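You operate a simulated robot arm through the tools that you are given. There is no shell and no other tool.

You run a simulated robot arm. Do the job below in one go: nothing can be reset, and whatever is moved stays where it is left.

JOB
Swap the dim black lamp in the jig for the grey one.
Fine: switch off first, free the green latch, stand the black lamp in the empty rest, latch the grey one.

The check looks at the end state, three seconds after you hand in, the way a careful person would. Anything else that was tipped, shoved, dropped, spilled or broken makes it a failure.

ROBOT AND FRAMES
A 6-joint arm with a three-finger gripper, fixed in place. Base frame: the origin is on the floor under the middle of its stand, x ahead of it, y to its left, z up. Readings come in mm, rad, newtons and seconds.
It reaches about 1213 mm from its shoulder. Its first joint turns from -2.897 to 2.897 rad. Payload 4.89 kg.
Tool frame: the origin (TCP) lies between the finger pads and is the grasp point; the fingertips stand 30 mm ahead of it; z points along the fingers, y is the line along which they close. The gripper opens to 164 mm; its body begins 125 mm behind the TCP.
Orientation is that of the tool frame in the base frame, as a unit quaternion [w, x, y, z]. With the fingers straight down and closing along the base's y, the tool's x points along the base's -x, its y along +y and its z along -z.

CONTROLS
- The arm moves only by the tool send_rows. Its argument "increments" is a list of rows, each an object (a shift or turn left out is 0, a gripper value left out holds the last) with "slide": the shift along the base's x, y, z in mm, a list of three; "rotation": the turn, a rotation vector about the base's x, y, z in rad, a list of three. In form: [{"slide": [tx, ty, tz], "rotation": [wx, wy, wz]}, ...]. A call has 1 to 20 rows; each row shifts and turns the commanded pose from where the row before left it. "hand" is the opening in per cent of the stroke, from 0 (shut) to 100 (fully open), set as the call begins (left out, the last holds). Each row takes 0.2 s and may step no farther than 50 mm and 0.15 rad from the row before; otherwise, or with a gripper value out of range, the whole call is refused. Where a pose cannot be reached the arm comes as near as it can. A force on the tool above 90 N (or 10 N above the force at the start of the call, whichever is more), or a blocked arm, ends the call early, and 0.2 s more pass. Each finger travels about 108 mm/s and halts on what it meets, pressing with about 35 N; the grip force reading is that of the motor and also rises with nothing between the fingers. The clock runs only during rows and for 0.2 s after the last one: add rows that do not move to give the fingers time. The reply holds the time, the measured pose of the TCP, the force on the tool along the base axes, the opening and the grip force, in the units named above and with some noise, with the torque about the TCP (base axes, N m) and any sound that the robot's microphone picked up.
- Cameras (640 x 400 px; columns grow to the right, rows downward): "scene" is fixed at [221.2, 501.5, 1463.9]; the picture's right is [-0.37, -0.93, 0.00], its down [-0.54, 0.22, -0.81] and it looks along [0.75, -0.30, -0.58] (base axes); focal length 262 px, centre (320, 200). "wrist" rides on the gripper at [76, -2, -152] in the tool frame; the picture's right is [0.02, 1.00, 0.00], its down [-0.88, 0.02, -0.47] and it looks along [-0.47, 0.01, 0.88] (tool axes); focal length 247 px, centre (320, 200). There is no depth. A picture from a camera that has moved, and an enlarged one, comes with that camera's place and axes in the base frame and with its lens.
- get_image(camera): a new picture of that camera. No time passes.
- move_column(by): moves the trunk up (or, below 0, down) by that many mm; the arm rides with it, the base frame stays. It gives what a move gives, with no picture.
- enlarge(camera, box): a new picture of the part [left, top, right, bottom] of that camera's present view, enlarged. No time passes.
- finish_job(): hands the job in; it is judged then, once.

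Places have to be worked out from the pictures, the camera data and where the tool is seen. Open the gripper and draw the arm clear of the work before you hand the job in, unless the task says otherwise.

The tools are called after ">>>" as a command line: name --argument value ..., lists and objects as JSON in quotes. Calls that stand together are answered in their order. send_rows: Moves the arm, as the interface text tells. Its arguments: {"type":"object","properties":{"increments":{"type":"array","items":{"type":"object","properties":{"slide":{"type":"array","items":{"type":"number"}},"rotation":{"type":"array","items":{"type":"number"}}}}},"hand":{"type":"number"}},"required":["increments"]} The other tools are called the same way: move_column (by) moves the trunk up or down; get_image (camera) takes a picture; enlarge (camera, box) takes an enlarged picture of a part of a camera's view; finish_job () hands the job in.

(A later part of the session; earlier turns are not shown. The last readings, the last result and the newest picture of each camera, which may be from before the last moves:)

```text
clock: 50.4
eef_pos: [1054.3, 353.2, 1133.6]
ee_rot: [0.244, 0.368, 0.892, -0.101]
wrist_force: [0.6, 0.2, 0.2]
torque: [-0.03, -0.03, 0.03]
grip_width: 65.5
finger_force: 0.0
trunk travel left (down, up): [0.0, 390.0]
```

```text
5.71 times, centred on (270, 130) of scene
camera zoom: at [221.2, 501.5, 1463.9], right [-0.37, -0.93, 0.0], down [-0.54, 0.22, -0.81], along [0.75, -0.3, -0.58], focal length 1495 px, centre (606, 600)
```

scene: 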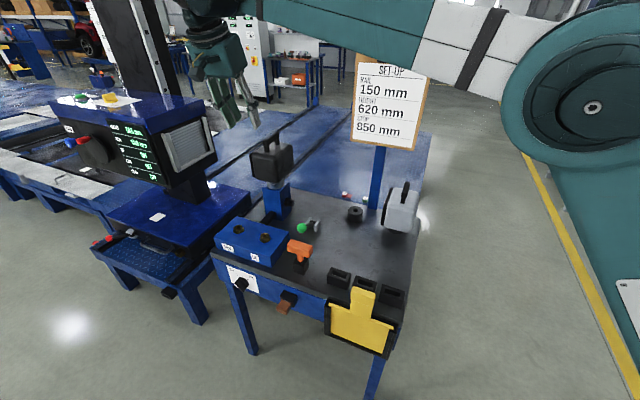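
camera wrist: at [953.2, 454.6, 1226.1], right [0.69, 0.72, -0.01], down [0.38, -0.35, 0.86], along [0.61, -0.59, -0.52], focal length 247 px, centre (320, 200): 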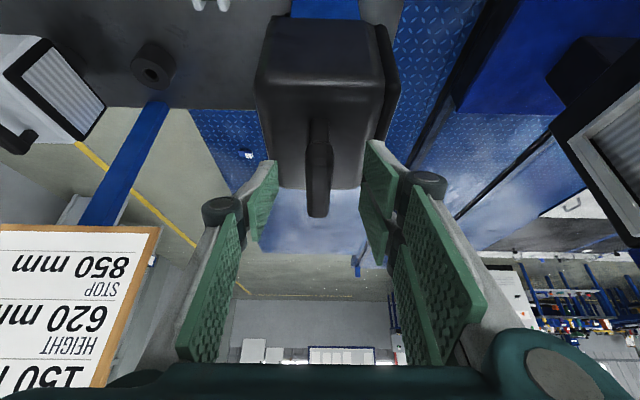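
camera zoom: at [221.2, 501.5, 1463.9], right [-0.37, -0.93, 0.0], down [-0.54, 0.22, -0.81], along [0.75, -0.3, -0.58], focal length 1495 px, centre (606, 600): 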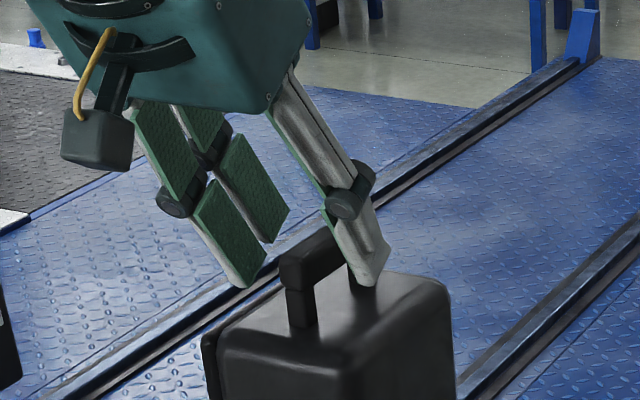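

The fingers straddle the bar properly. I advance the last ~15 mm and close on the handle.

>>> send_rows --increments '[{"slide": [2.7, -2.7, -6.5]}, {"slide": [2.7, -2.7, -6.5]}, {"slide": [0, 0, 0]}]'

>>> send_rows --hand 0 --increments '[{"slide": [0, 0, 0]}, {"slide": [0, 0, 0]}, {"slide": [0, 0, 0]}, {"slide": [0, 0, 0]}]'

>>> get_image --camera "wrist"

>>> enlarge --camera "scene" --box '[230, 95, 310, 215]'

```text
clock: 51.2
eef_pos: [1059.7, 348.1, 1119.8]
ee_rot: [0.243, 0.367, 0.892, -0.101]
wrist_force: [-0.8, 0.4, -0.1]
torque: [0.04, -0.03, 0.01]
grip_width: 65.8
finger_force: 0.1
trunk travel left (down, up): [0.0, 390.0]
```

```text
clock: 52.2
eef_pos: [1060.4, 347.7, 1120.2]
ee_rot: [0.244, 0.366, 0.892, -0.1]
wrist_force: [0.6, -0.5, 0.0]
torque: [0.04, 0.12, 0.0]
grip_width: 19.7
finger_force: 35.3
trunk travel left (down, up): [0.0, 390.0]
```

```text
taken
camera wrist: at [959.1, 449.4, 1212.4], right [0.69, 0.72, -0.01], down [0.38, -0.35, 0.86], along [0.61, -0.59, -0.52], focal length 247 px, centre (320, 200)
```

wrist: 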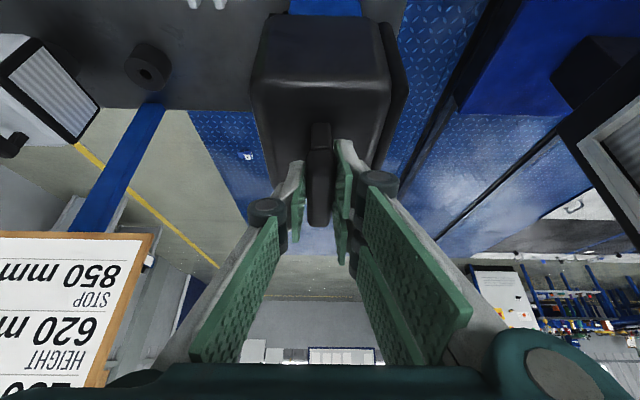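

```text
3.33 times, centred on (270, 155) of scene
camera zoom: at [221.2, 501.5, 1463.9], right [-0.37, -0.93, 0.0], down [-0.54, 0.22, -0.81], along [0.75, -0.3, -0.58], focal length 872 px, centre (487, 350)
```

zoom: 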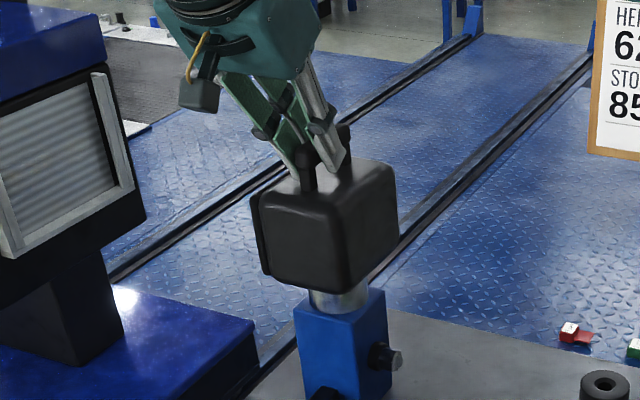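

Closed on a ~20 mm bar, evenly. I lift gently 6 mm and read the force to see whether the lamp comes free.

>>> send_rows --increments '[{"slide": [0, 0, 0]}, {"slide": [0, 0, 2]}, {"slide": [0, 0, 2]}, {"slide": [0, 0, 2]}, {"slide": [0, 0, 0]}]'

>>> enlarge --camera "scene" --box '[230, 95, 310, 215]'

```text
clock: 53.4
eef_pos: [1060.8, 348.7, 1126.4]
ee_rot: [0.244, 0.367, 0.892, -0.1]
wrist_force: [0.8, -0.1, -7.1]
torque: [0.06, 0.12, 0.01]
grip_width: 19.6
finger_force: 35.1
trunk travel left (down, up): [0.0, 390.0]
```

```text
3.33 times, centred on (270, 155) of scene
camera zoom: at [221.2, 501.5, 1463.9], right [-0.37, -0.93, 0.0], down [-0.54, 0.22, -0.81], along [0.75, -0.3, -0.58], focal length 872 px, centre (487, 350)
```

zoom: 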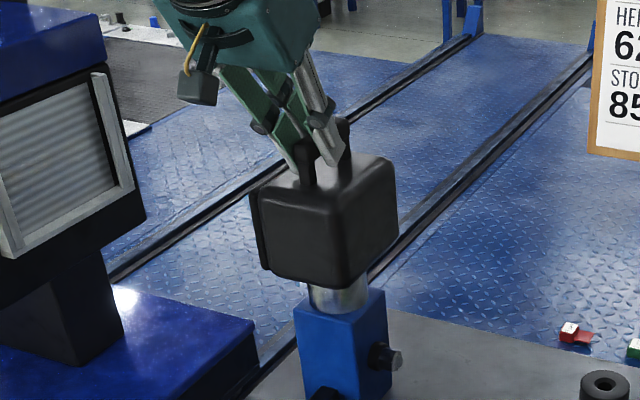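

The lamp comes up with ~7 N weight — the latch is free. I lift further, slowly straight up, watching the peg.

>>> send_rows --increments '[{"slide": [0, 0, 5]}, {"slide": [0, 0, 8]}, {"slide": [0, 0, 10]}, {"slide": [0, 0, 10]}, {"slide": [0, 0, 10]}, {"slide": [0, 0, 10]}, {"slide": [0, 0, 0]}]'

>>> enlarge --camera "scene" --box '[230, 75, 310, 215]'

```text
clock: 55.0
eef_pos: [1061.6, 348.3, 1182.3]
ee_rot: [0.244, 0.367, 0.892, -0.101]
wrist_force: [0.2, -0.2, -5.2]
torque: [0.03, 0.06, 0.02]
grip_width: 19.7
finger_force: 35.5
trunk travel left (down, up): [0.0, 390.0]
```

```text
2.86 times, centred on (270, 145) of scene
camera zoom: at [221.2, 501.5, 1463.9], right [-0.37, -0.93, 0.0], down [-0.54, 0.22, -0.81], along [0.75, -0.3, -0.58], focal length 747 px, centre (463, 357)
```

zoom: 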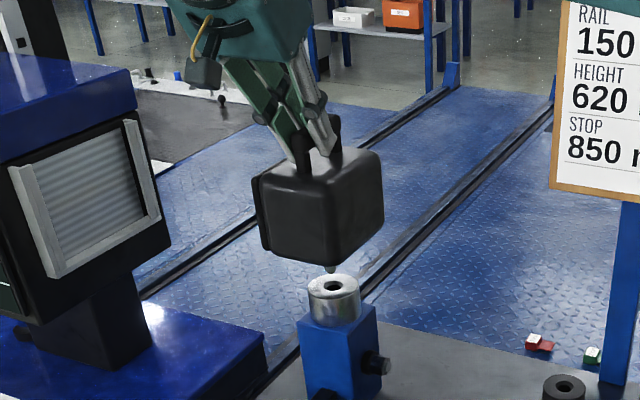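

The jig is a chrome collar with a hole and the lamp carries a thin peg underneath. I zoom in on the peg.

>>> enlarge --camera "scene" --box '[255, 130, 295, 190]'

>>> get_image --camera "wrist"

```text
6.67 times, centred on (275, 160) of scene
camera zoom: at [221.2, 501.5, 1463.9], right [-0.37, -0.93, 0.0], down [-0.54, 0.22, -0.81], along [0.75, -0.3, -0.58], focal length 1744 px, centre (620, 467)
```

zoom: 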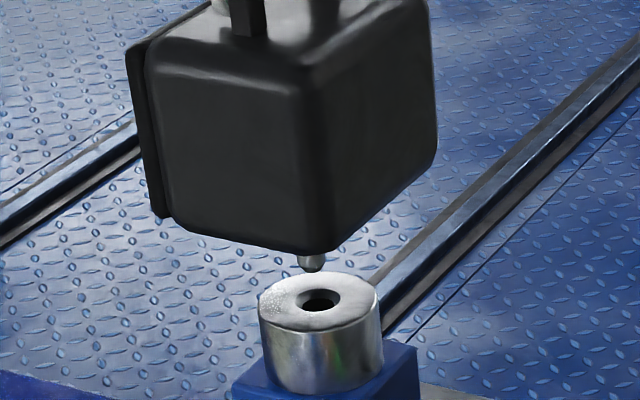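

```text
taken
camera wrist: at [959.5, 449.8, 1272.3], right [0.69, 0.72, -0.01], down [0.38, -0.35, 0.86], along [0.61, -0.59, -0.52], focal length 247 px, centre (320, 200)
```

wrist: 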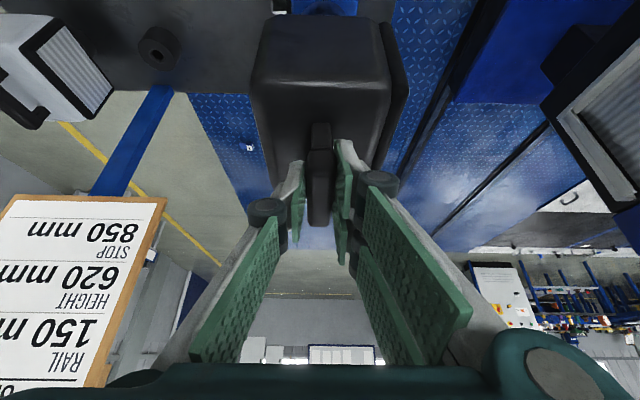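

The peg (~42 mm long, ~15 mm thick) is clear of the collar. I carry the lamp away level toward the ring, stopping short at a point from which the wrist camera can see the ring past the lamp.

>>> send_rows --increments '[{"slide": [0, 0, 10]}, {"slide": [-6, -13, 5]}, {"slide": [-9, -20, 0]}, {"slide": [-12, -27, 0]}, {"slide": [-12, -27, 0]}, {"slide": [-12, -27, -5]}, {"slide": [-9, -23, -20]}, {"slide": [0, 0, -30]}, {"slide": [0, 0, -30]}, {"slide": [0, 0, -25]}, {"slide": [0, 0, 0]}]'

>>> get_image --camera "wrist"

>>> get_image --camera "scene"

```text
clock: 57.4
eef_pos: [999.9, 211.1, 1082.9]
ee_rot: [0.244, 0.367, 0.892, -0.1]
wrist_force: [0.2, 0.0, -4.9]
torque: [0.02, 0.06, 0.01]
grip_width: 19.8
finger_force: 35.1
trunk travel left (down, up): [0.0, 390.0]
```

```text
taken
camera wrist: at [899.0, 311.6, 1176.1], right [0.69, 0.72, -0.01], down [0.38, -0.35, 0.86], along [0.61, -0.59, -0.52], focal length 247 px, centre (320, 200)
```

wrist: 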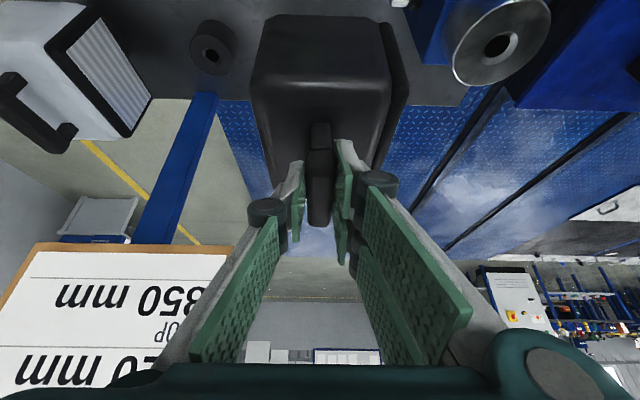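

```text
taken
```

scene: 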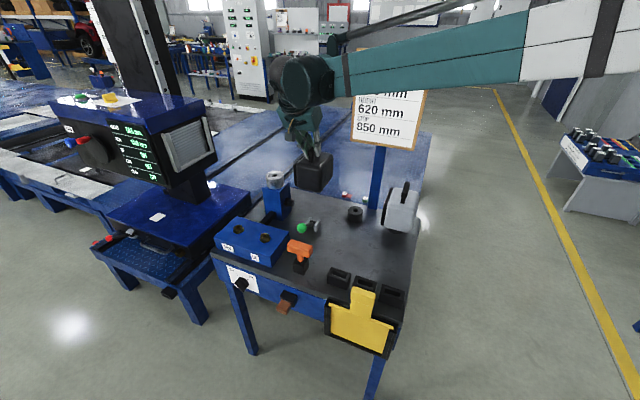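

The wrist camera now sees both the ring hole and the jig collar hole, so I can measure one relative to the other. I zoom in on both.

>>> enlarge --camera "wrist" --box '[180, 10, 250, 90]'

>>> enlarge --camera "wrist" --box '[430, 0, 560, 100]'

>>> enlarge --camera "scene" --box '[255, 160, 375, 240]'

```text
5.00 times, centred on (215, 50) of wrist
camera zoom: at [899.0, 311.6, 1176.1], right [0.69, 0.72, -0.01], down [0.38, -0.35, 0.86], along [0.61, -0.59, -0.52], focal length 1235 px, centre (845, 950)
```

zoom: 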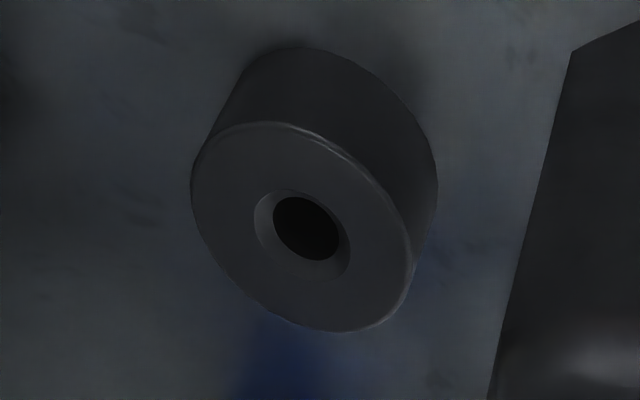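

```text
4.00 times, centred on (495, 50) of wrist
camera zoom: at [899.0, 311.6, 1176.1], right [0.69, 0.72, -0.01], down [0.38, -0.35, 0.86], along [0.61, -0.59, -0.52], focal length 988 px, centre (-380, 800)
```

zoom: 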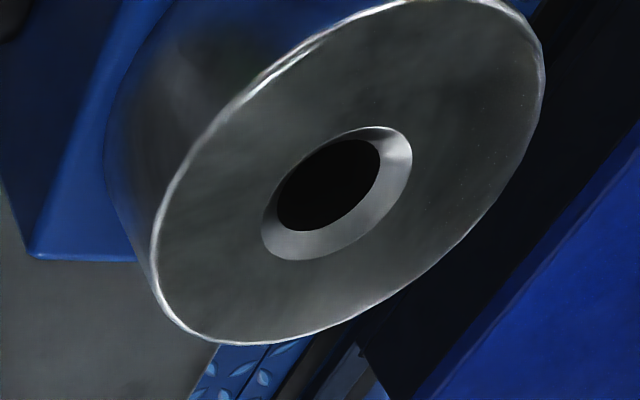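

```text
5.00 times, centred on (315, 200) of scene
camera zoom: at [221.2, 501.5, 1463.9], right [-0.37, -0.93, 0.0], down [-0.54, 0.22, -0.81], along [0.75, -0.3, -0.58], focal length 1308 px, centre (345, 200)
```

zoom: 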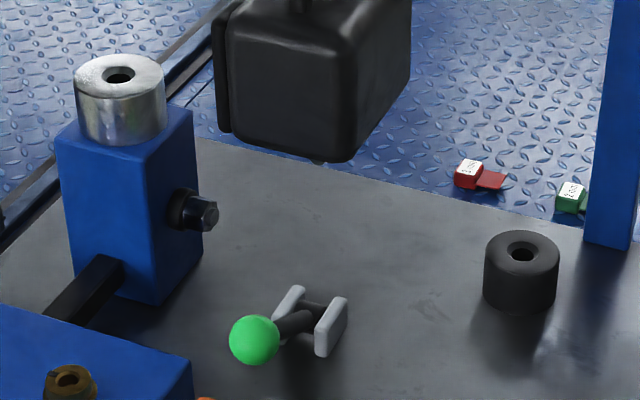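

The ring hole comes out consistently at about (930.5, 55.5, 807) from several wrist views. To get the peg offset I want the collar hole just as well, so I shift to a pose where both appear closer to the image centre.

>>> send_rows --increments '[{"slide": [-5, 5, 20]}, {"slide": [-13, 23, 20]}, {"slide": [-13, 23, 15]}, {"slide": [-13, 23, 12]}, {"slide": [-14, 24, 0]}, {"slide": [0, 0, 0]}]'

>>> get_image --camera "wrist"

>>> enlarge --camera "wrist" --box '[375, 60, 455, 140]'

>>> enlarge --camera "wrist" --box '[190, 50, 260, 130]'

```text
clock: 58.8
eef_pos: [941.4, 310.7, 1152.6]
ee_rot: [0.244, 0.366, 0.892, -0.101]
wrist_force: [-0.3, 0.0, -4.0]
torque: [0.07, 0.05, -0.02]
grip_width: 19.9
finger_force: 34.8
trunk travel left (down, up): [0.0, 390.0]
```

```text
taken
camera wrist: at [839.7, 411.1, 1244.2], right [0.69, 0.72, -0.01], down [0.38, -0.35, 0.86], along [0.61, -0.59, -0.52], focal length 247 px, centre (320, 200)
```

wrist: 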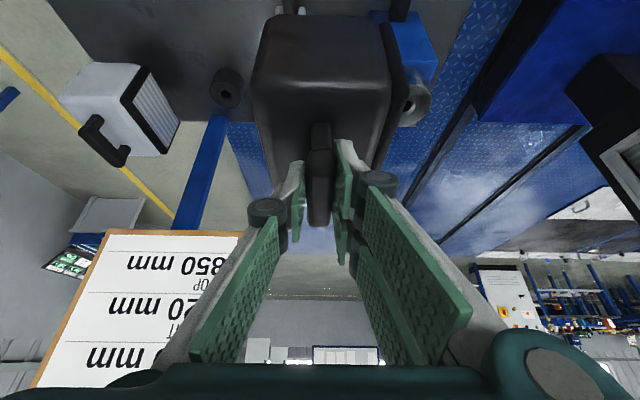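

```text
5.00 times, centred on (415, 100) of wrist
camera zoom: at [839.7, 411.1, 1244.2], right [0.69, 0.72, -0.01], down [0.38, -0.35, 0.86], along [0.61, -0.59, -0.52], focal length 1235 px, centre (-155, 700)
```

zoom: 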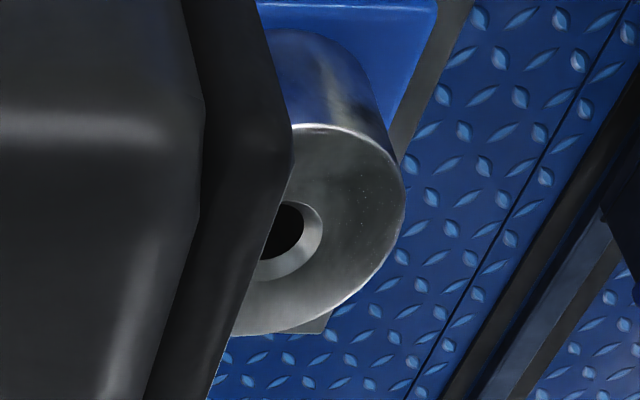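

```text
5.00 times, centred on (225, 90) of wrist
camera zoom: at [839.7, 411.1, 1244.2], right [0.69, 0.72, -0.01], down [0.38, -0.35, 0.86], along [0.61, -0.59, -0.52], focal length 1235 px, centre (795, 750)
```

zoom: 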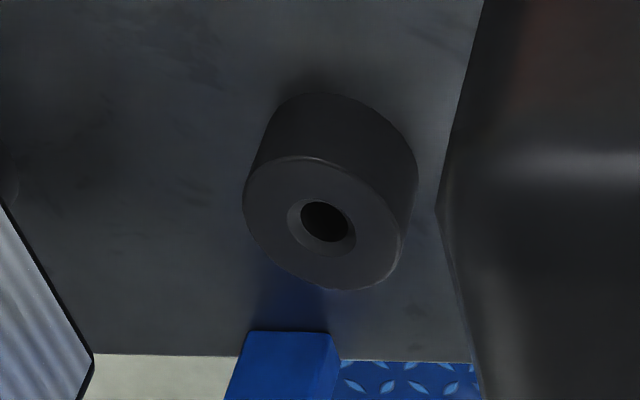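

Collar hole ≈ (1074,341,967) and ring hole ≈ (929.5,65,822) from the same pair of views; the shift between them is (−143,−277), so the TCP for seating on the ring should be near (917,71). I carry the lamp there, staying high.

>>> send_rows --increments '[{"slide": [-2, -20, 0]}, {"slide": [-4, -40, 0]}, {"slide": [-4, -40, 0]}, {"slide": [-4, -40, 0]}, {"slide": [-4, -40, 0]}, {"slide": [-4, -40, 0]}, {"slide": [-2, -20, 0]}, {"slide": [0, 0, -25]}, {"slide": [0, 0, -30]}, {"slide": [0, 0, -30]}, {"slide": [0, 0, 0]}]'

>>> get_image --camera "scene"

>>> enlarge --camera "scene" --box '[320, 150, 400, 230]'

>>> get_image --camera "wrist"

```text
clock: 61.2
eef_pos: [918.3, 68.6, 1067.6]
ee_rot: [0.244, 0.366, 0.892, -0.1]
wrist_force: [-1.2, -0.3, -4.9]
torque: [0.06, 0.09, 0.01]
grip_width: 19.7
finger_force: 35.2
trunk travel left (down, up): [0.0, 390.0]
```

```text
taken
```

scene: 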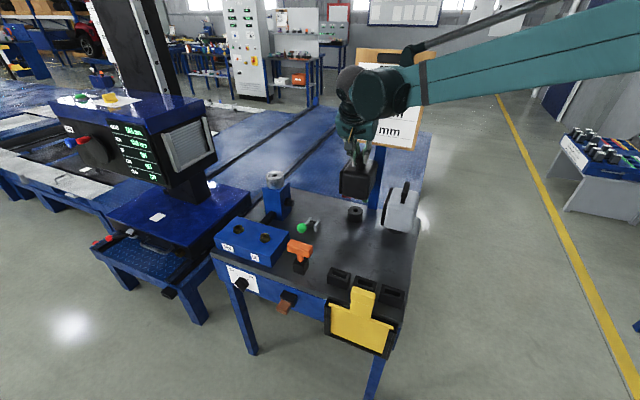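

```text
5.00 times, centred on (360, 190) of scene
camera zoom: at [221.2, 501.5, 1463.9], right [-0.37, -0.93, 0.0], down [-0.54, 0.22, -0.81], along [0.75, -0.3, -0.58], focal length 1308 px, centre (120, 250)
```

zoom: 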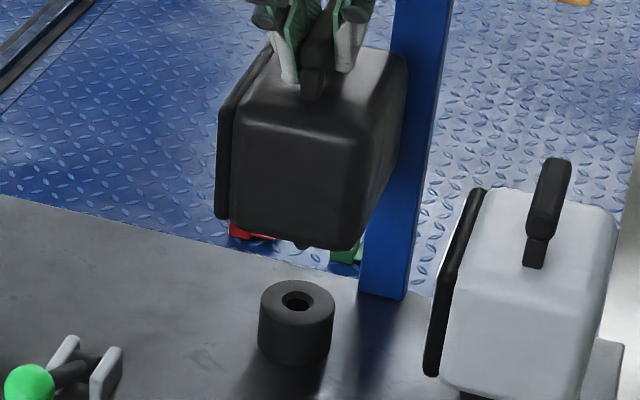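

```text
taken
camera wrist: at [817.0, 169.7, 1158.9], right [0.69, 0.72, -0.01], down [0.38, -0.35, 0.86], along [0.61, -0.59, -0.52], focal length 247 px, centre (320, 200)
```

wrist: 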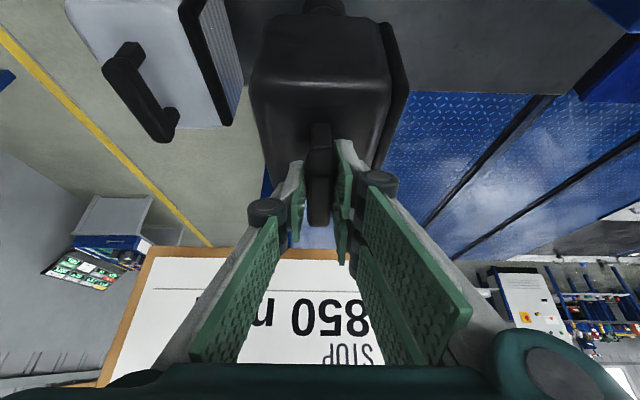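

The peg tip shows just above the ring in the scene view. I zoom in more to compare the tip with the hole.

>>> enlarge --camera "scene" --box '[340, 190, 380, 230]'

```text
10.00 times, centred on (360, 210) of scene
camera zoom: at [221.2, 501.5, 1463.9], right [-0.37, -0.93, 0.0], down [-0.54, 0.22, -0.81], along [0.75, -0.3, -0.58], focal length 2616 px, centre (-80, 100)
```

zoom: 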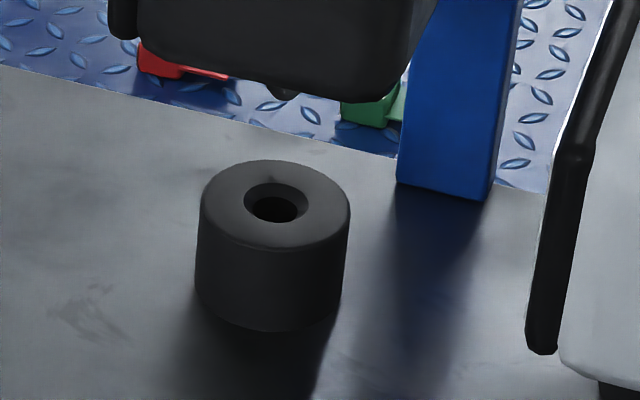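

Predicted tip position for perfect alignment is (286,101) and I see (283,98), so it is aligned within a couple of mm. I lower 35 mm and check again.

>>> send_rows --increments '[{"slide": [0, 0, -10]}, {"slide": [0, 0, -10]}, {"slide": [0, 0, -8]}, {"slide": [0, 0, -7]}, {"slide": [0, 0, 0]}]'

>>> enlarge --camera "scene" --box '[340, 190, 380, 230]'

```text
clock: 62.4
eef_pos: [919.2, 68.8, 1032.4]
ee_rot: [0.244, 0.367, 0.892, -0.1]
wrist_force: [-0.6, 0.1, -4.4]
torque: [0.03, 0.05, 0.0]
grip_width: 19.8
finger_force: 34.8
trunk travel left (down, up): [0.0, 390.0]
```

```text
10.00 times, centred on (360, 210) of scene
camera zoom: at [221.2, 501.5, 1463.9], right [-0.37, -0.93, 0.0], down [-0.54, 0.22, -0.81], along [0.75, -0.3, -0.58], focal length 2616 px, centre (-80, 100)
```

zoom: 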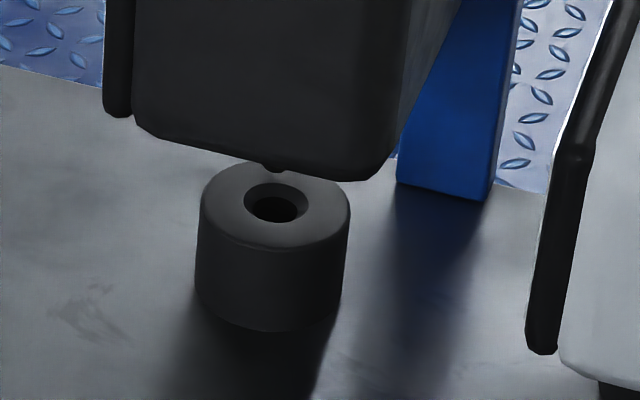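

The tip is tracking over the hole as predicted (expected (279,173), seen (278,170)). I lower another 12 mm, watching for contact.

>>> send_rows --increments '[{"slide": [0, 0, -4]}, {"slide": [0, 0, -4]}, {"slide": [0, 0, -4]}, {"slide": [0, 0, 0]}]'

>>> enlarge --camera "scene" --box '[345, 195, 375, 225]'

```text
clock: 63.4
eef_pos: [918.0, 68.7, 1020.2]
ee_rot: [0.245, 0.367, 0.892, -0.1]
wrist_force: [-0.6, -1.2, -4.4]
torque: [0.04, 0.04, 0.0]
grip_width: 19.7
finger_force: 35.3
trunk travel left (down, up): [0.0, 390.0]
```

```text
13.33 times, centred on (360, 210) of scene
camera zoom: at [221.2, 501.5, 1463.9], right [-0.37, -0.93, 0.0], down [-0.54, 0.22, -0.81], along [0.75, -0.3, -0.58], focal length 3488 px, centre (-213, 67)
```

zoom: 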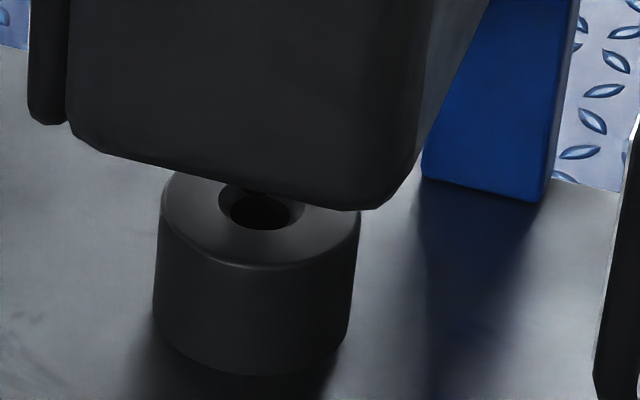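

Still aligned, tip about to enter the chamfer. I lower in small steps; if it passes z≈1012 with no extra force, the peg is in the hole.

>>> send_rows --increments '[{"slide": [0, 0, -3]}, {"slide": [0, 0, -3]}, {"slide": [0, 0, -3]}, {"slide": [0, 0, 0]}]'

>>> enlarge --camera "scene" --box '[345, 195, 375, 225]'

```text
clock: 64.4
eef_pos: [917.7, 69.3, 1010.6]
ee_rot: [0.244, 0.366, 0.892, -0.1]
wrist_force: [-0.6, 0.1, -5.3]
torque: [0.03, 0.05, 0.01]
grip_width: 19.7
finger_force: 35.3
trunk travel left (down, up): [0.0, 390.0]
```

```text
13.33 times, centred on (360, 210) of scene
camera zoom: at [221.2, 501.5, 1463.9], right [-0.37, -0.93, 0.0], down [-0.54, 0.22, -0.81], along [0.75, -0.3, -0.58], focal length 3488 px, centre (-213, 67)
```

zoom: 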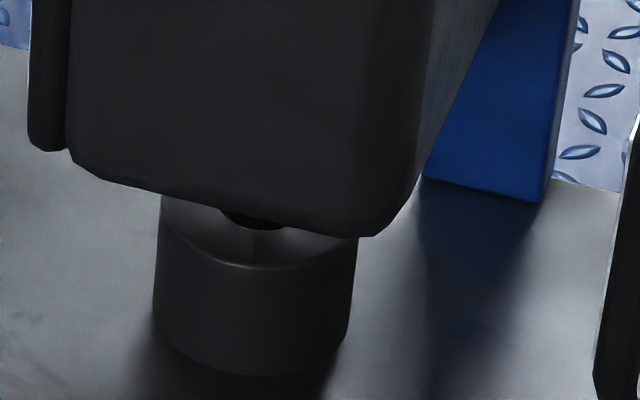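

No contact force yet. I keep going down slowly.

>>> send_rows --increments '[{"slide": [0, 0, -3]}, {"slide": [0, 0, -3]}, {"slide": [0, 0, -3]}, {"slide": [0, 0, 0]}]'

```text
clock: 65.4
eef_pos: [919.3, 68.6, 1001.5]
ee_rot: [0.244, 0.366, 0.892, -0.1]
wrist_force: [-3.2, 2.8, -3.5]
torque: [0.59, 0.57, 0.02]
grip_width: 19.7
finger_force: 35.0
trunk travel left (down, up): [0.0, 390.0]
```

The peg is in the hole; a slight sideways load (−e2, 4 N) says to shift ~1.5 mm toward the front. I do this while lowering further.

>>> send_rows --increments '[{"slide": [-0.8, 0.8, 0]}, {"slide": [-0.5, 0.5, -2]}, {"slide": [0, 0, -3]}, {"slide": [0, 0, -3]}, {"slide": [0, 0, 0]}]'

```text
clock: 66.6
eef_pos: [917.5, 70.6, 994.5]
ee_rot: [0.244, 0.366, 0.892, -0.1]
wrist_force: [-0.9, -0.2, -4.5]
torque: [-0.03, 0.13, -0.05]
grip_width: 19.6
finger_force: 34.7
trunk travel left (down, up): [0.0, 390.0]
```

The side load is gone. I continue lowering until the lamp's weight is taken up by the ring.

>>> send_rows --increments '[{"slide": [0, 0, -4]}, {"slide": [0, 0, -4]}, {"slide": [0, 0, -3]}, {"slide": [0, 0, 0]}]'

>>> enlarge --camera "scene" --box '[330, 150, 400, 235]'

```text
clock: 67.6
eef_pos: [916.5, 69.7, 983.8]
ee_rot: [0.244, 0.367, 0.892, -0.101]
wrist_force: [-1.4, -0.3, -5.8]
torque: [0.06, 0.09, -0.01]
grip_width: 19.7
finger_force: 35.0
trunk travel left (down, up): [0.0, 390.0]
```

```text
4.71 times, centred on (365, 192) of scene
camera zoom: at [221.2, 501.5, 1463.9], right [-0.37, -0.93, 0.0], down [-0.54, 0.22, -0.81], along [0.75, -0.3, -0.58], focal length 1231 px, centre (108, 235)
```

zoom: 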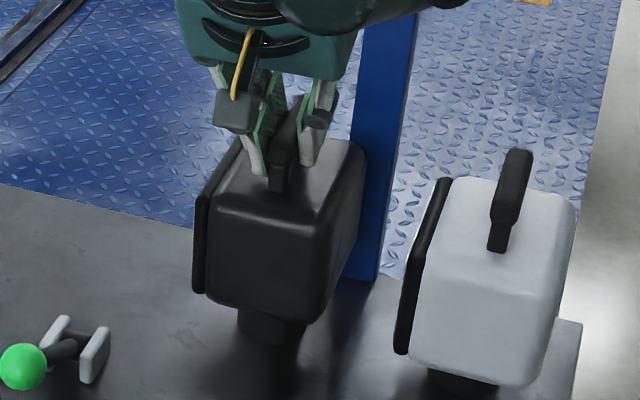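

Nearly down. I lower a few more millimetres until the force shows it's resting.

>>> send_rows --increments '[{"slide": [0, 0, -3]}, {"slide": [0, 0, -3]}, {"slide": [0, 0, 0]}]'

```text
clock: 68.4
eef_pos: [916.8, 69.3, 976.2]
ee_rot: [0.244, 0.366, 0.892, -0.101]
wrist_force: [0.6, 0.2, -4.8]
torque: [0.05, 0.08, -0.01]
grip_width: 19.6
finger_force: 35.7
trunk travel left (down, up): [0.0, 390.0]
```

>>> send_rows --increments '[{"slide": [0, 0, -2]}, {"slide": [0, 0, -2]}, {"slide": [0, 0, 0]}]'

>>> enlarge --camera "scene" --box '[330, 150, 400, 235]'

```text
clock: 69.2
eef_pos: [917.7, 70.1, 973.7]
ee_rot: [0.244, 0.366, 0.892, -0.1]
wrist_force: [-0.2, 0.5, 12.2]
torque: [-0.16, -0.11, -0.02]
grip_width: 19.9
finger_force: 34.7
trunk travel left (down, up): [0.0, 390.0]
```

```text
4.71 times, centred on (365, 192) of scene
camera zoom: at [221.2, 501.5, 1463.9], right [-0.37, -0.93, 0.0], down [-0.54, 0.22, -0.81], along [0.75, -0.3, -0.58], focal length 1231 px, centre (108, 235)
```

zoom: 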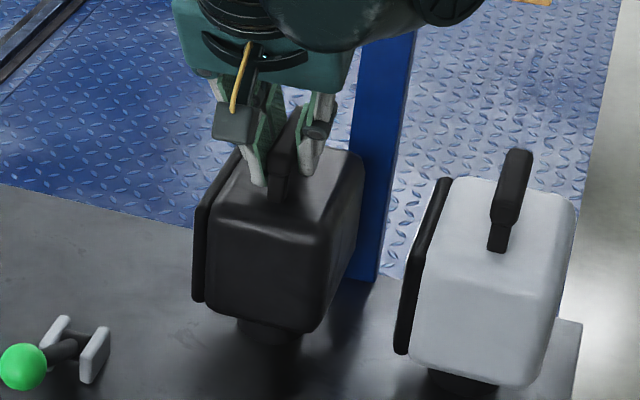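

The lamp sits on the ring (force now +12 N upward). I release by opening the fingers and back out along the tool axis.

>>> send_rows --hand 40 --increments '[{"slide": [0, 0, 0]}, {"slide": [0, 0, 0]}, {"slide": [0, 0, 0]}]'

>>> get_image --camera "wrist"

>>> enlarge --camera "scene" --box '[330, 150, 400, 235]'

```text
clock: 70.0
eef_pos: [916.1, 70.5, 973.4]
ee_rot: [0.244, 0.367, 0.892, -0.101]
wrist_force: [-0.1, 0.3, 0.4]
torque: [0.0, 0.01, 0.01]
grip_width: 65.6
finger_force: 0.0
trunk travel left (down, up): [0.0, 390.0]
```

```text
taken
camera wrist: at [815.6, 171.4, 1064.7], right [0.69, 0.72, -0.01], down [0.38, -0.35, 0.86], along [0.61, -0.59, -0.52], focal length 247 px, centre (320, 200)
```

wrist: 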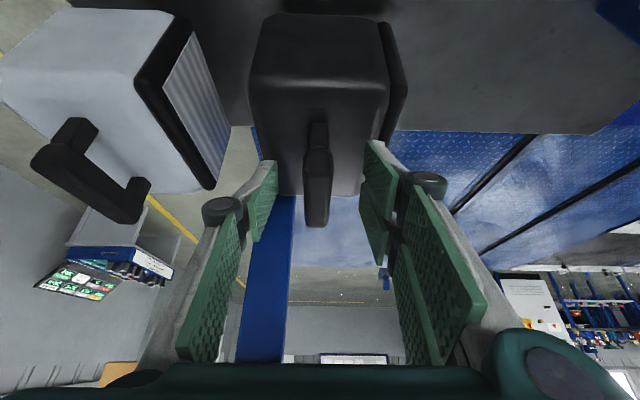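

```text
4.71 times, centred on (365, 192) of scene
camera zoom: at [221.2, 501.5, 1463.9], right [-0.37, -0.93, 0.0], down [-0.54, 0.22, -0.81], along [0.75, -0.3, -0.58], focal length 1231 px, centre (108, 235)
```

zoom: 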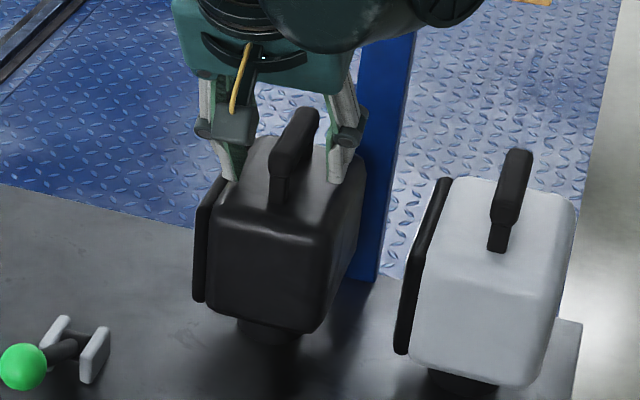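

The black lamp stands in the rest by itself. I back out along the tool axis, clear of its handle.

>>> send_rows --increments '[{"slide": [-3.5, 3.5, 8.6]}, {"slide": [-5.3, 5.3, 13]}, {"slide": [-7, 7, 17.2]}, {"slide": [-7, 7, 17.2]}, {"slide": [-7, 7, 17.2]}, {"slide": [-7, 7, 17.2]}]'

>>> get_image --camera "wrist"

>>> enlarge --camera "scene" --box '[250, 100, 430, 260]'

```text
clock: 71.4
eef_pos: [881.4, 108.9, 1062.8]
ee_rot: [0.244, 0.366, 0.893, -0.1]
wrist_force: [0.3, 0.2, 0.1]
torque: [-0.01, 0.07, -0.02]
grip_width: 65.3
finger_force: 0.1
trunk travel left (down, up): [0.0, 390.0]
```

```text
taken
camera wrist: at [779.4, 209.1, 1154.8], right [0.69, 0.72, -0.01], down [0.38, -0.35, 0.86], along [0.61, -0.6, -0.52], focal length 247 px, centre (320, 200)
```

wrist: 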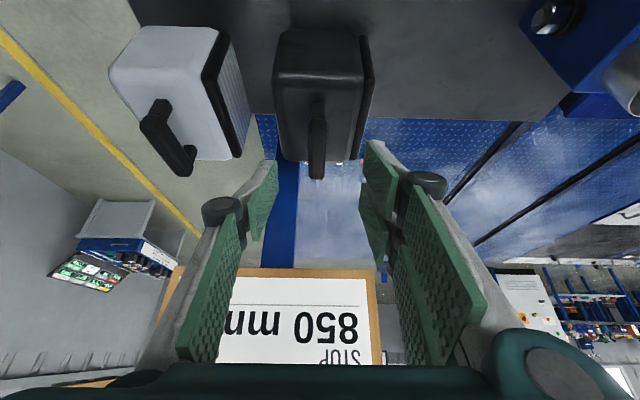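

```text
2.50 times, centred on (340, 180) of scene
camera zoom: at [221.2, 501.5, 1463.9], right [-0.37, -0.93, 0.0], down [-0.54, 0.22, -0.81], along [0.75, -0.3, -0.58], focal length 654 px, centre (270, 250)
```

zoom: 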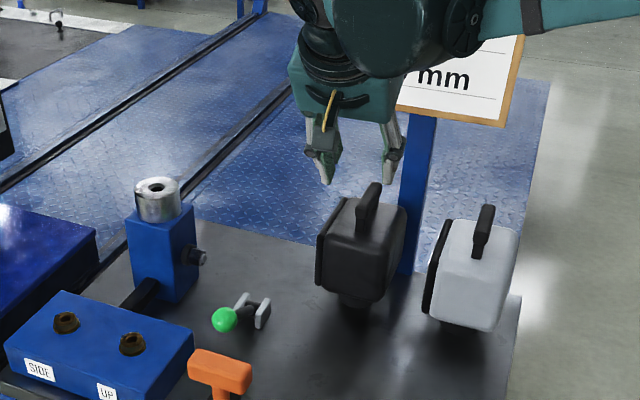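

Both lamps show side by side in the same attitude. I move sideways by the estimated spacing (−118,−125) so that the grey lamp should take the same place in the picture that the black one has now.

>>> send_rows --increments '[{"slide": [-23.7, -25.1, 0]}, {"slide": [-23.7, -25.1, 0]}, {"slide": [-23.7, -25.1, 0]}, {"slide": [-23.7, -25.1, 0]}, {"slide": [-23.7, -25.1, 0]}]'

>>> get_image --camera "wrist"

>>> get_image --camera "scene"

```text
clock: 72.6
eef_pos: [761.9, -18.4, 1061.7]
ee_rot: [0.244, 0.367, 0.892, -0.1]
wrist_force: [0.9, 0.8, -0.5]
torque: [-0.14, 0.15, -0.16]
grip_width: 65.5
finger_force: 0.2
trunk travel left (down, up): [0.0, 390.0]
```

```text
taken
camera wrist: at [660.7, 83.2, 1154.5], right [0.69, 0.72, -0.01], down [0.38, -0.35, 0.86], along [0.62, -0.59, -0.52], focal length 247 px, centre (320, 200)
```

wrist: 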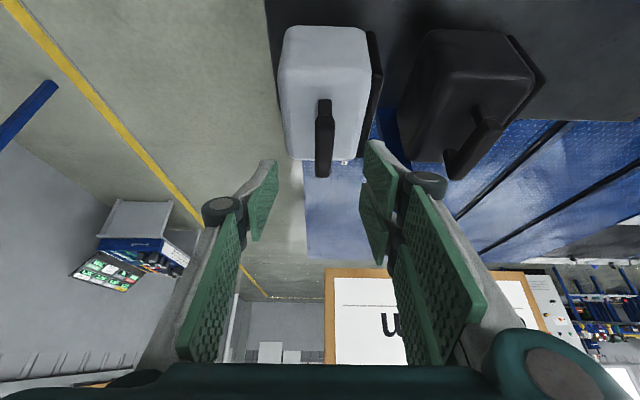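

```text
taken
```

scene: 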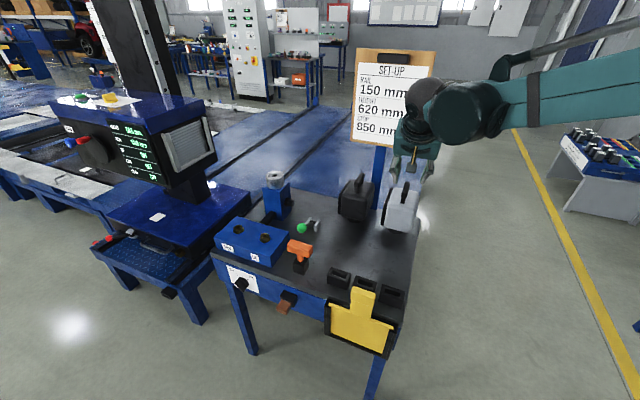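

The grey lamp appears in nearly the same place, about 6 px to the right. I zoom for a finer comparison.

>>> enlarge --camera "wrist" --box '[250, 20, 410, 190]'

>>> enlarge --camera "scene" --box '[330, 130, 440, 250]'

```text
2.35 times, centred on (330, 105) of wrist
camera zoom: at [660.7, 83.2, 1154.5], right [0.69, 0.72, -0.01], down [0.38, -0.35, 0.86], along [0.62, -0.59, -0.52], focal length 581 px, centre (296, 424)
```

zoom: 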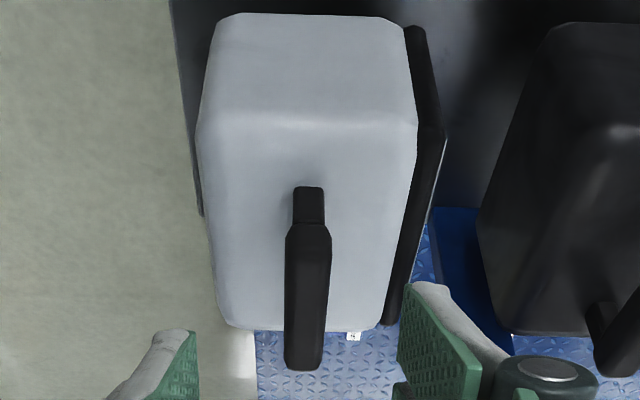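

```text
3.33 times, centred on (385, 190) of scene
camera zoom: at [221.2, 501.5, 1463.9], right [-0.37, -0.93, 0.0], down [-0.54, 0.22, -0.81], along [0.75, -0.3, -0.58], focal length 872 px, centre (103, 233)
```

zoom: 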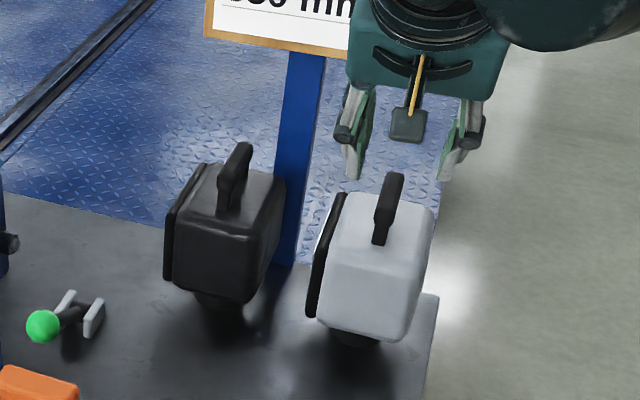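

The grey lamp is ~8 mm toward +e1 of the expected place and otherwise identical in attitude. I correct for that and approach 60% of the way.

>>> send_rows --increments '[{"slide": [5.5, 5.5, 0]}, {"slide": [5.3, -5.8, -13.2]}, {"slide": [5.3, -5.8, -13.2]}, {"slide": [5.3, -5.8, -13.2]}, {"slide": [5.3, -5.8, -13.2]}, {"slide": [0, 0, 0]}]'

>>> get_image --camera "wrist"

>>> enlarge --camera "scene" --box '[350, 140, 430, 220]'

```text
clock: 74.0
eef_pos: [788.6, -35.4, 1009.6]
ee_rot: [0.244, 0.367, 0.892, -0.101]
wrist_force: [-0.3, 0.7, -0.4]
torque: [0.01, -0.02, 0.04]
grip_width: 65.4
finger_force: 0.0
trunk travel left (down, up): [0.0, 390.0]
```

```text
taken
camera wrist: at [686.9, 65.7, 1102.2], right [0.69, 0.72, -0.01], down [0.38, -0.35, 0.86], along [0.61, -0.59, -0.52], focal length 247 px, centre (320, 200)
```

wrist: 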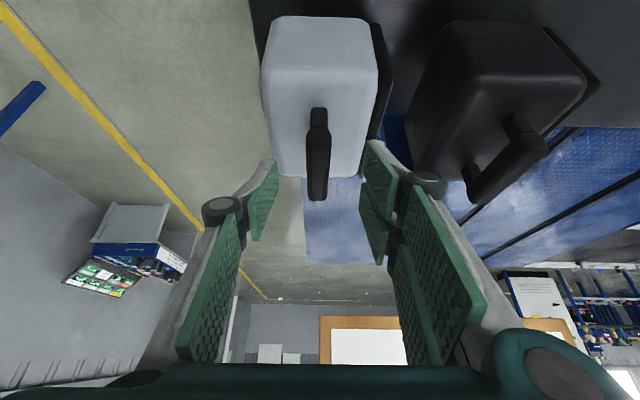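

```text
5.00 times, centred on (390, 180) of scene
camera zoom: at [221.2, 501.5, 1463.9], right [-0.37, -0.93, 0.0], down [-0.54, 0.22, -0.81], along [0.75, -0.3, -0.58], focal length 1308 px, centre (-30, 300)
```

zoom: 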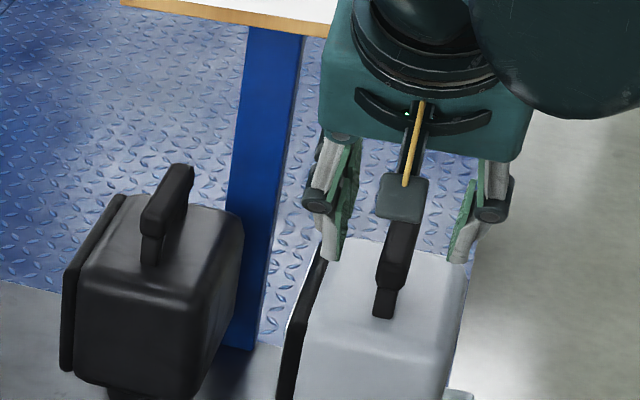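

Lateral alignment is right now. I go the remaining distance to the same relative grasp pose as used on the black lamp.

>>> send_rows --increments '[{"slide": [4.6, -5.3, -11.8]}, {"slide": [4.6, -5.3, -11.8]}, {"slide": [4.6, -5.3, -11.8]}, {"slide": [0, 0, 0]}]'

>>> get_image --camera "wrist"

>>> enlarge --camera "scene" --box '[350, 140, 430, 220]'

```text
clock: 75.0
eef_pos: [802.1, -51.4, 974.9]
ee_rot: [0.244, 0.366, 0.892, -0.1]
wrist_force: [0.3, 0.8, 0.2]
torque: [-0.01, -0.03, 0.02]
grip_width: 65.6
finger_force: 0.1
trunk travel left (down, up): [0.0, 390.0]
```

```text
taken
camera wrist: at [701.0, 49.3, 1067.0], right [0.69, 0.72, -0.01], down [0.38, -0.35, 0.86], along [0.61, -0.59, -0.52], focal length 247 px, centre (320, 200)
```

wrist: 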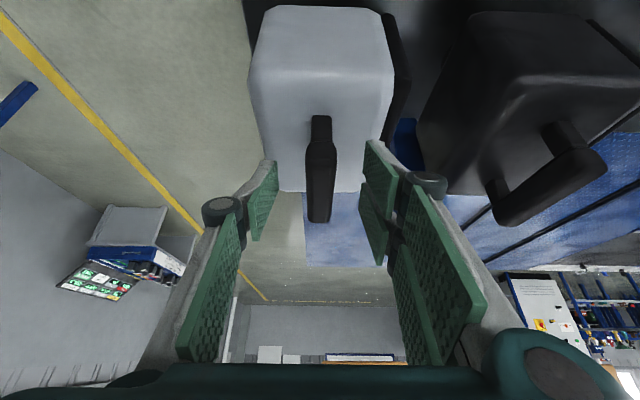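

```text
5.00 times, centred on (390, 180) of scene
camera zoom: at [221.2, 501.5, 1463.9], right [-0.37, -0.93, 0.0], down [-0.54, 0.22, -0.81], along [0.75, -0.3, -0.58], focal length 1308 px, centre (-30, 300)
```

zoom: 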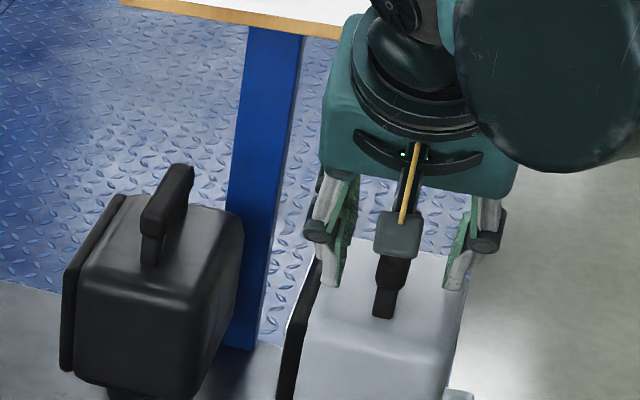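

The grey lamp sits about 6 px higher and slightly larger in the view than the black did at its grasp, i.e. ~8 mm nearer the front. I shift that much and compare again.

>>> send_rows --increments '[{"slide": [-2.7, 2.7, 0]}, {"slide": [-2.7, 2.7, 0]}, {"slide": [0, 0, 0]}]'

>>> get_image --camera "wrist"

>>> enlarge --camera "wrist" --box '[240, 60, 400, 240]'

```text
clock: 75.8
eef_pos: [798.1, -46.3, 974.7]
ee_rot: [0.244, 0.368, 0.892, -0.101]
wrist_force: [-0.2, -0.4, -1.0]
torque: [-0.01, 0.01, 0.02]
grip_width: 65.7
finger_force: 0.0
trunk travel left (down, up): [0.0, 390.0]
```

```text
taken
camera wrist: at [695.8, 54.7, 1066.8], right [0.69, 0.72, -0.01], down [0.38, -0.35, 0.86], along [0.61, -0.6, -0.52], focal length 247 px, centre (320, 200)
```

wrist: 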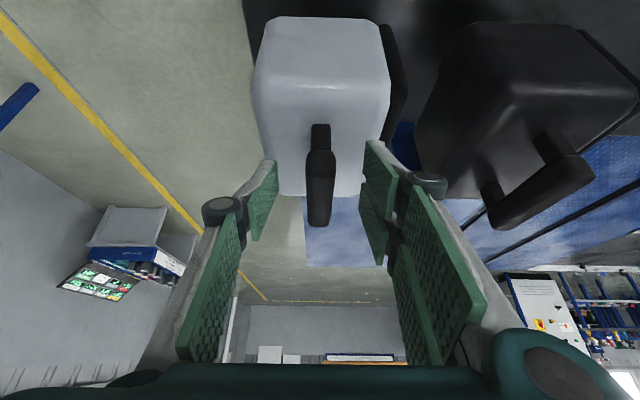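

```text
2.22 times, centred on (320, 150) of wrist
camera zoom: at [695.8, 54.7, 1066.8], right [0.69, 0.72, -0.01], down [0.38, -0.35, 0.86], along [0.61, -0.6, -0.52], focal length 549 px, centre (320, 311)
```

zoom: 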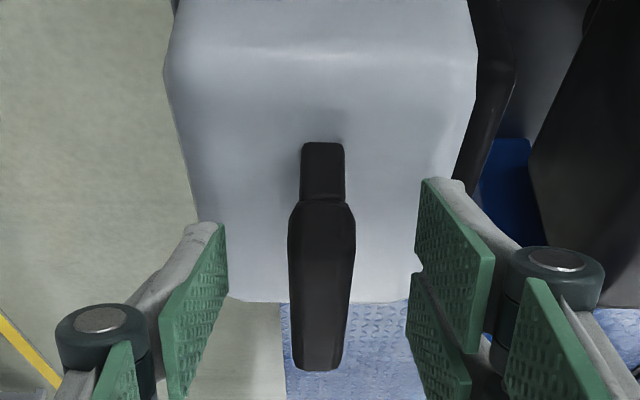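

Now the grey lamp's handle matches the black one's grasp picture within a pixel or two. I close on the handle.

>>> send_rows --hand 0 --increments '[{"slide": [0, 0, 0]}, {"slide": [0, 0, 0]}, {"slide": [0, 0, 0]}, {"slide": [0, 0, 0]}]'

>>> get_image --camera "wrist"

```text
clock: 76.8
eef_pos: [798.0, -47.5, 975.1]
ee_rot: [0.244, 0.366, 0.893, -0.1]
wrist_force: [-0.7, -0.2, 0.4]
torque: [-0.02, 0.06, 0.01]
grip_width: 19.6
finger_force: 35.1
trunk travel left (down, up): [0.0, 390.0]
```

```text
taken
camera wrist: at [695.8, 54.7, 1066.9], right [0.69, 0.72, -0.01], down [0.38, -0.35, 0.86], along [0.61, -0.59, -0.52], focal length 247 px, centre (320, 200)
```

wrist: 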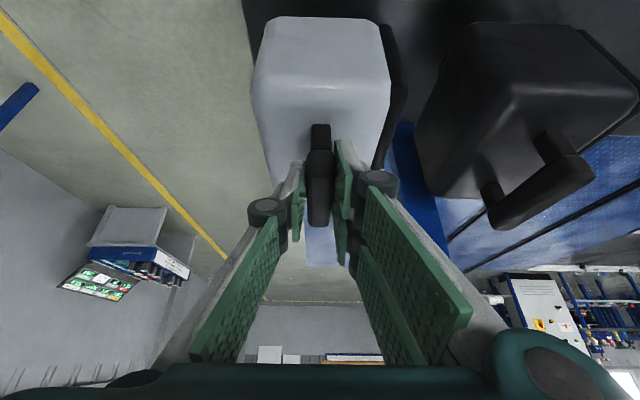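

Gripped evenly. I lift the grey lamp slowly straight out of its rest.

>>> send_rows --increments '[{"slide": [0, 0, 2]}, {"slide": [0, 0, 3]}, {"slide": [0, 0, 5]}, {"slide": [0, 0, 8]}, {"slide": [0, 0, 10]}, {"slide": [0, 0, 10]}, {"slide": [0, 0, 10]}, {"slide": [0, 0, 10]}, {"slide": [0, 0, 0]}]'

>>> enlarge --camera "scene" --box '[330, 130, 440, 250]'

>>> get_image --camera "wrist"

```text
clock: 78.8
eef_pos: [797.4, -47.9, 1034.0]
ee_rot: [0.244, 0.367, 0.892, -0.101]
wrist_force: [1.2, 0.4, -5.1]
torque: [0.02, 0.08, -0.04]
grip_width: 19.6
finger_force: 35.0
trunk travel left (down, up): [0.0, 390.0]
```

```text
3.33 times, centred on (385, 190) of scene
camera zoom: at [221.2, 501.5, 1463.9], right [-0.37, -0.93, 0.0], down [-0.54, 0.22, -0.81], along [0.75, -0.3, -0.58], focal length 872 px, centre (103, 233)
```

zoom: 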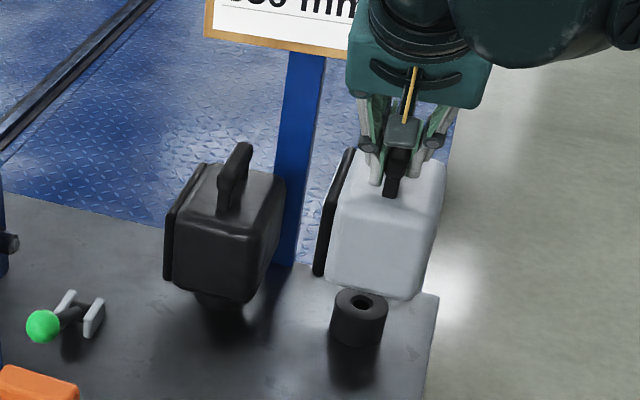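

```text
taken
camera wrist: at [696.0, 54.3, 1124.9], right [0.69, 0.72, -0.01], down [0.38, -0.35, 0.86], along [0.61, -0.59, -0.52], focal length 247 px, centre (320, 200)
```

wrist: 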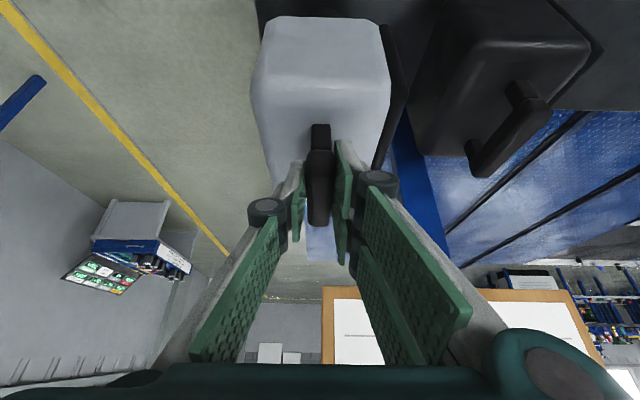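

The grey lamp is out, weight as before, and the black one stands undisturbed. I raise it further and draw it toward the front, clear of the black lamp.

>>> send_rows --increments '[{"slide": [0, 0, 20]}, {"slide": [0, 0, 35]}, {"slide": [0, 0, 35]}, {"slide": [-8, 8, 25]}, {"slide": [-16, 16, 20]}, {"slide": [-16, 16, 15]}, {"slide": [-16, 16, 10]}, {"slide": [-10.5, 10.5, 0]}, {"slide": [0, 0, 0]}]'

>>> get_image --camera "scene"

```text
clock: 80.8
eef_pos: [730.9, 19.3, 1192.7]
ee_rot: [0.244, 0.366, 0.892, -0.1]
wrist_force: [-0.5, 0.3, -4.7]
torque: [0.07, 0.08, 0.01]
grip_width: 19.5
finger_force: 35.0
trunk travel left (down, up): [0.0, 390.0]
```

```text
taken
```

scene: 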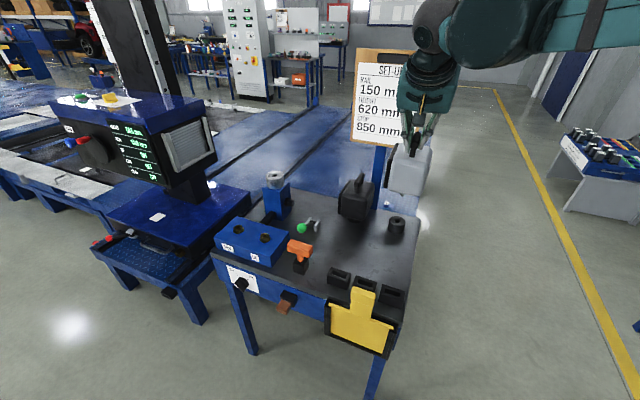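

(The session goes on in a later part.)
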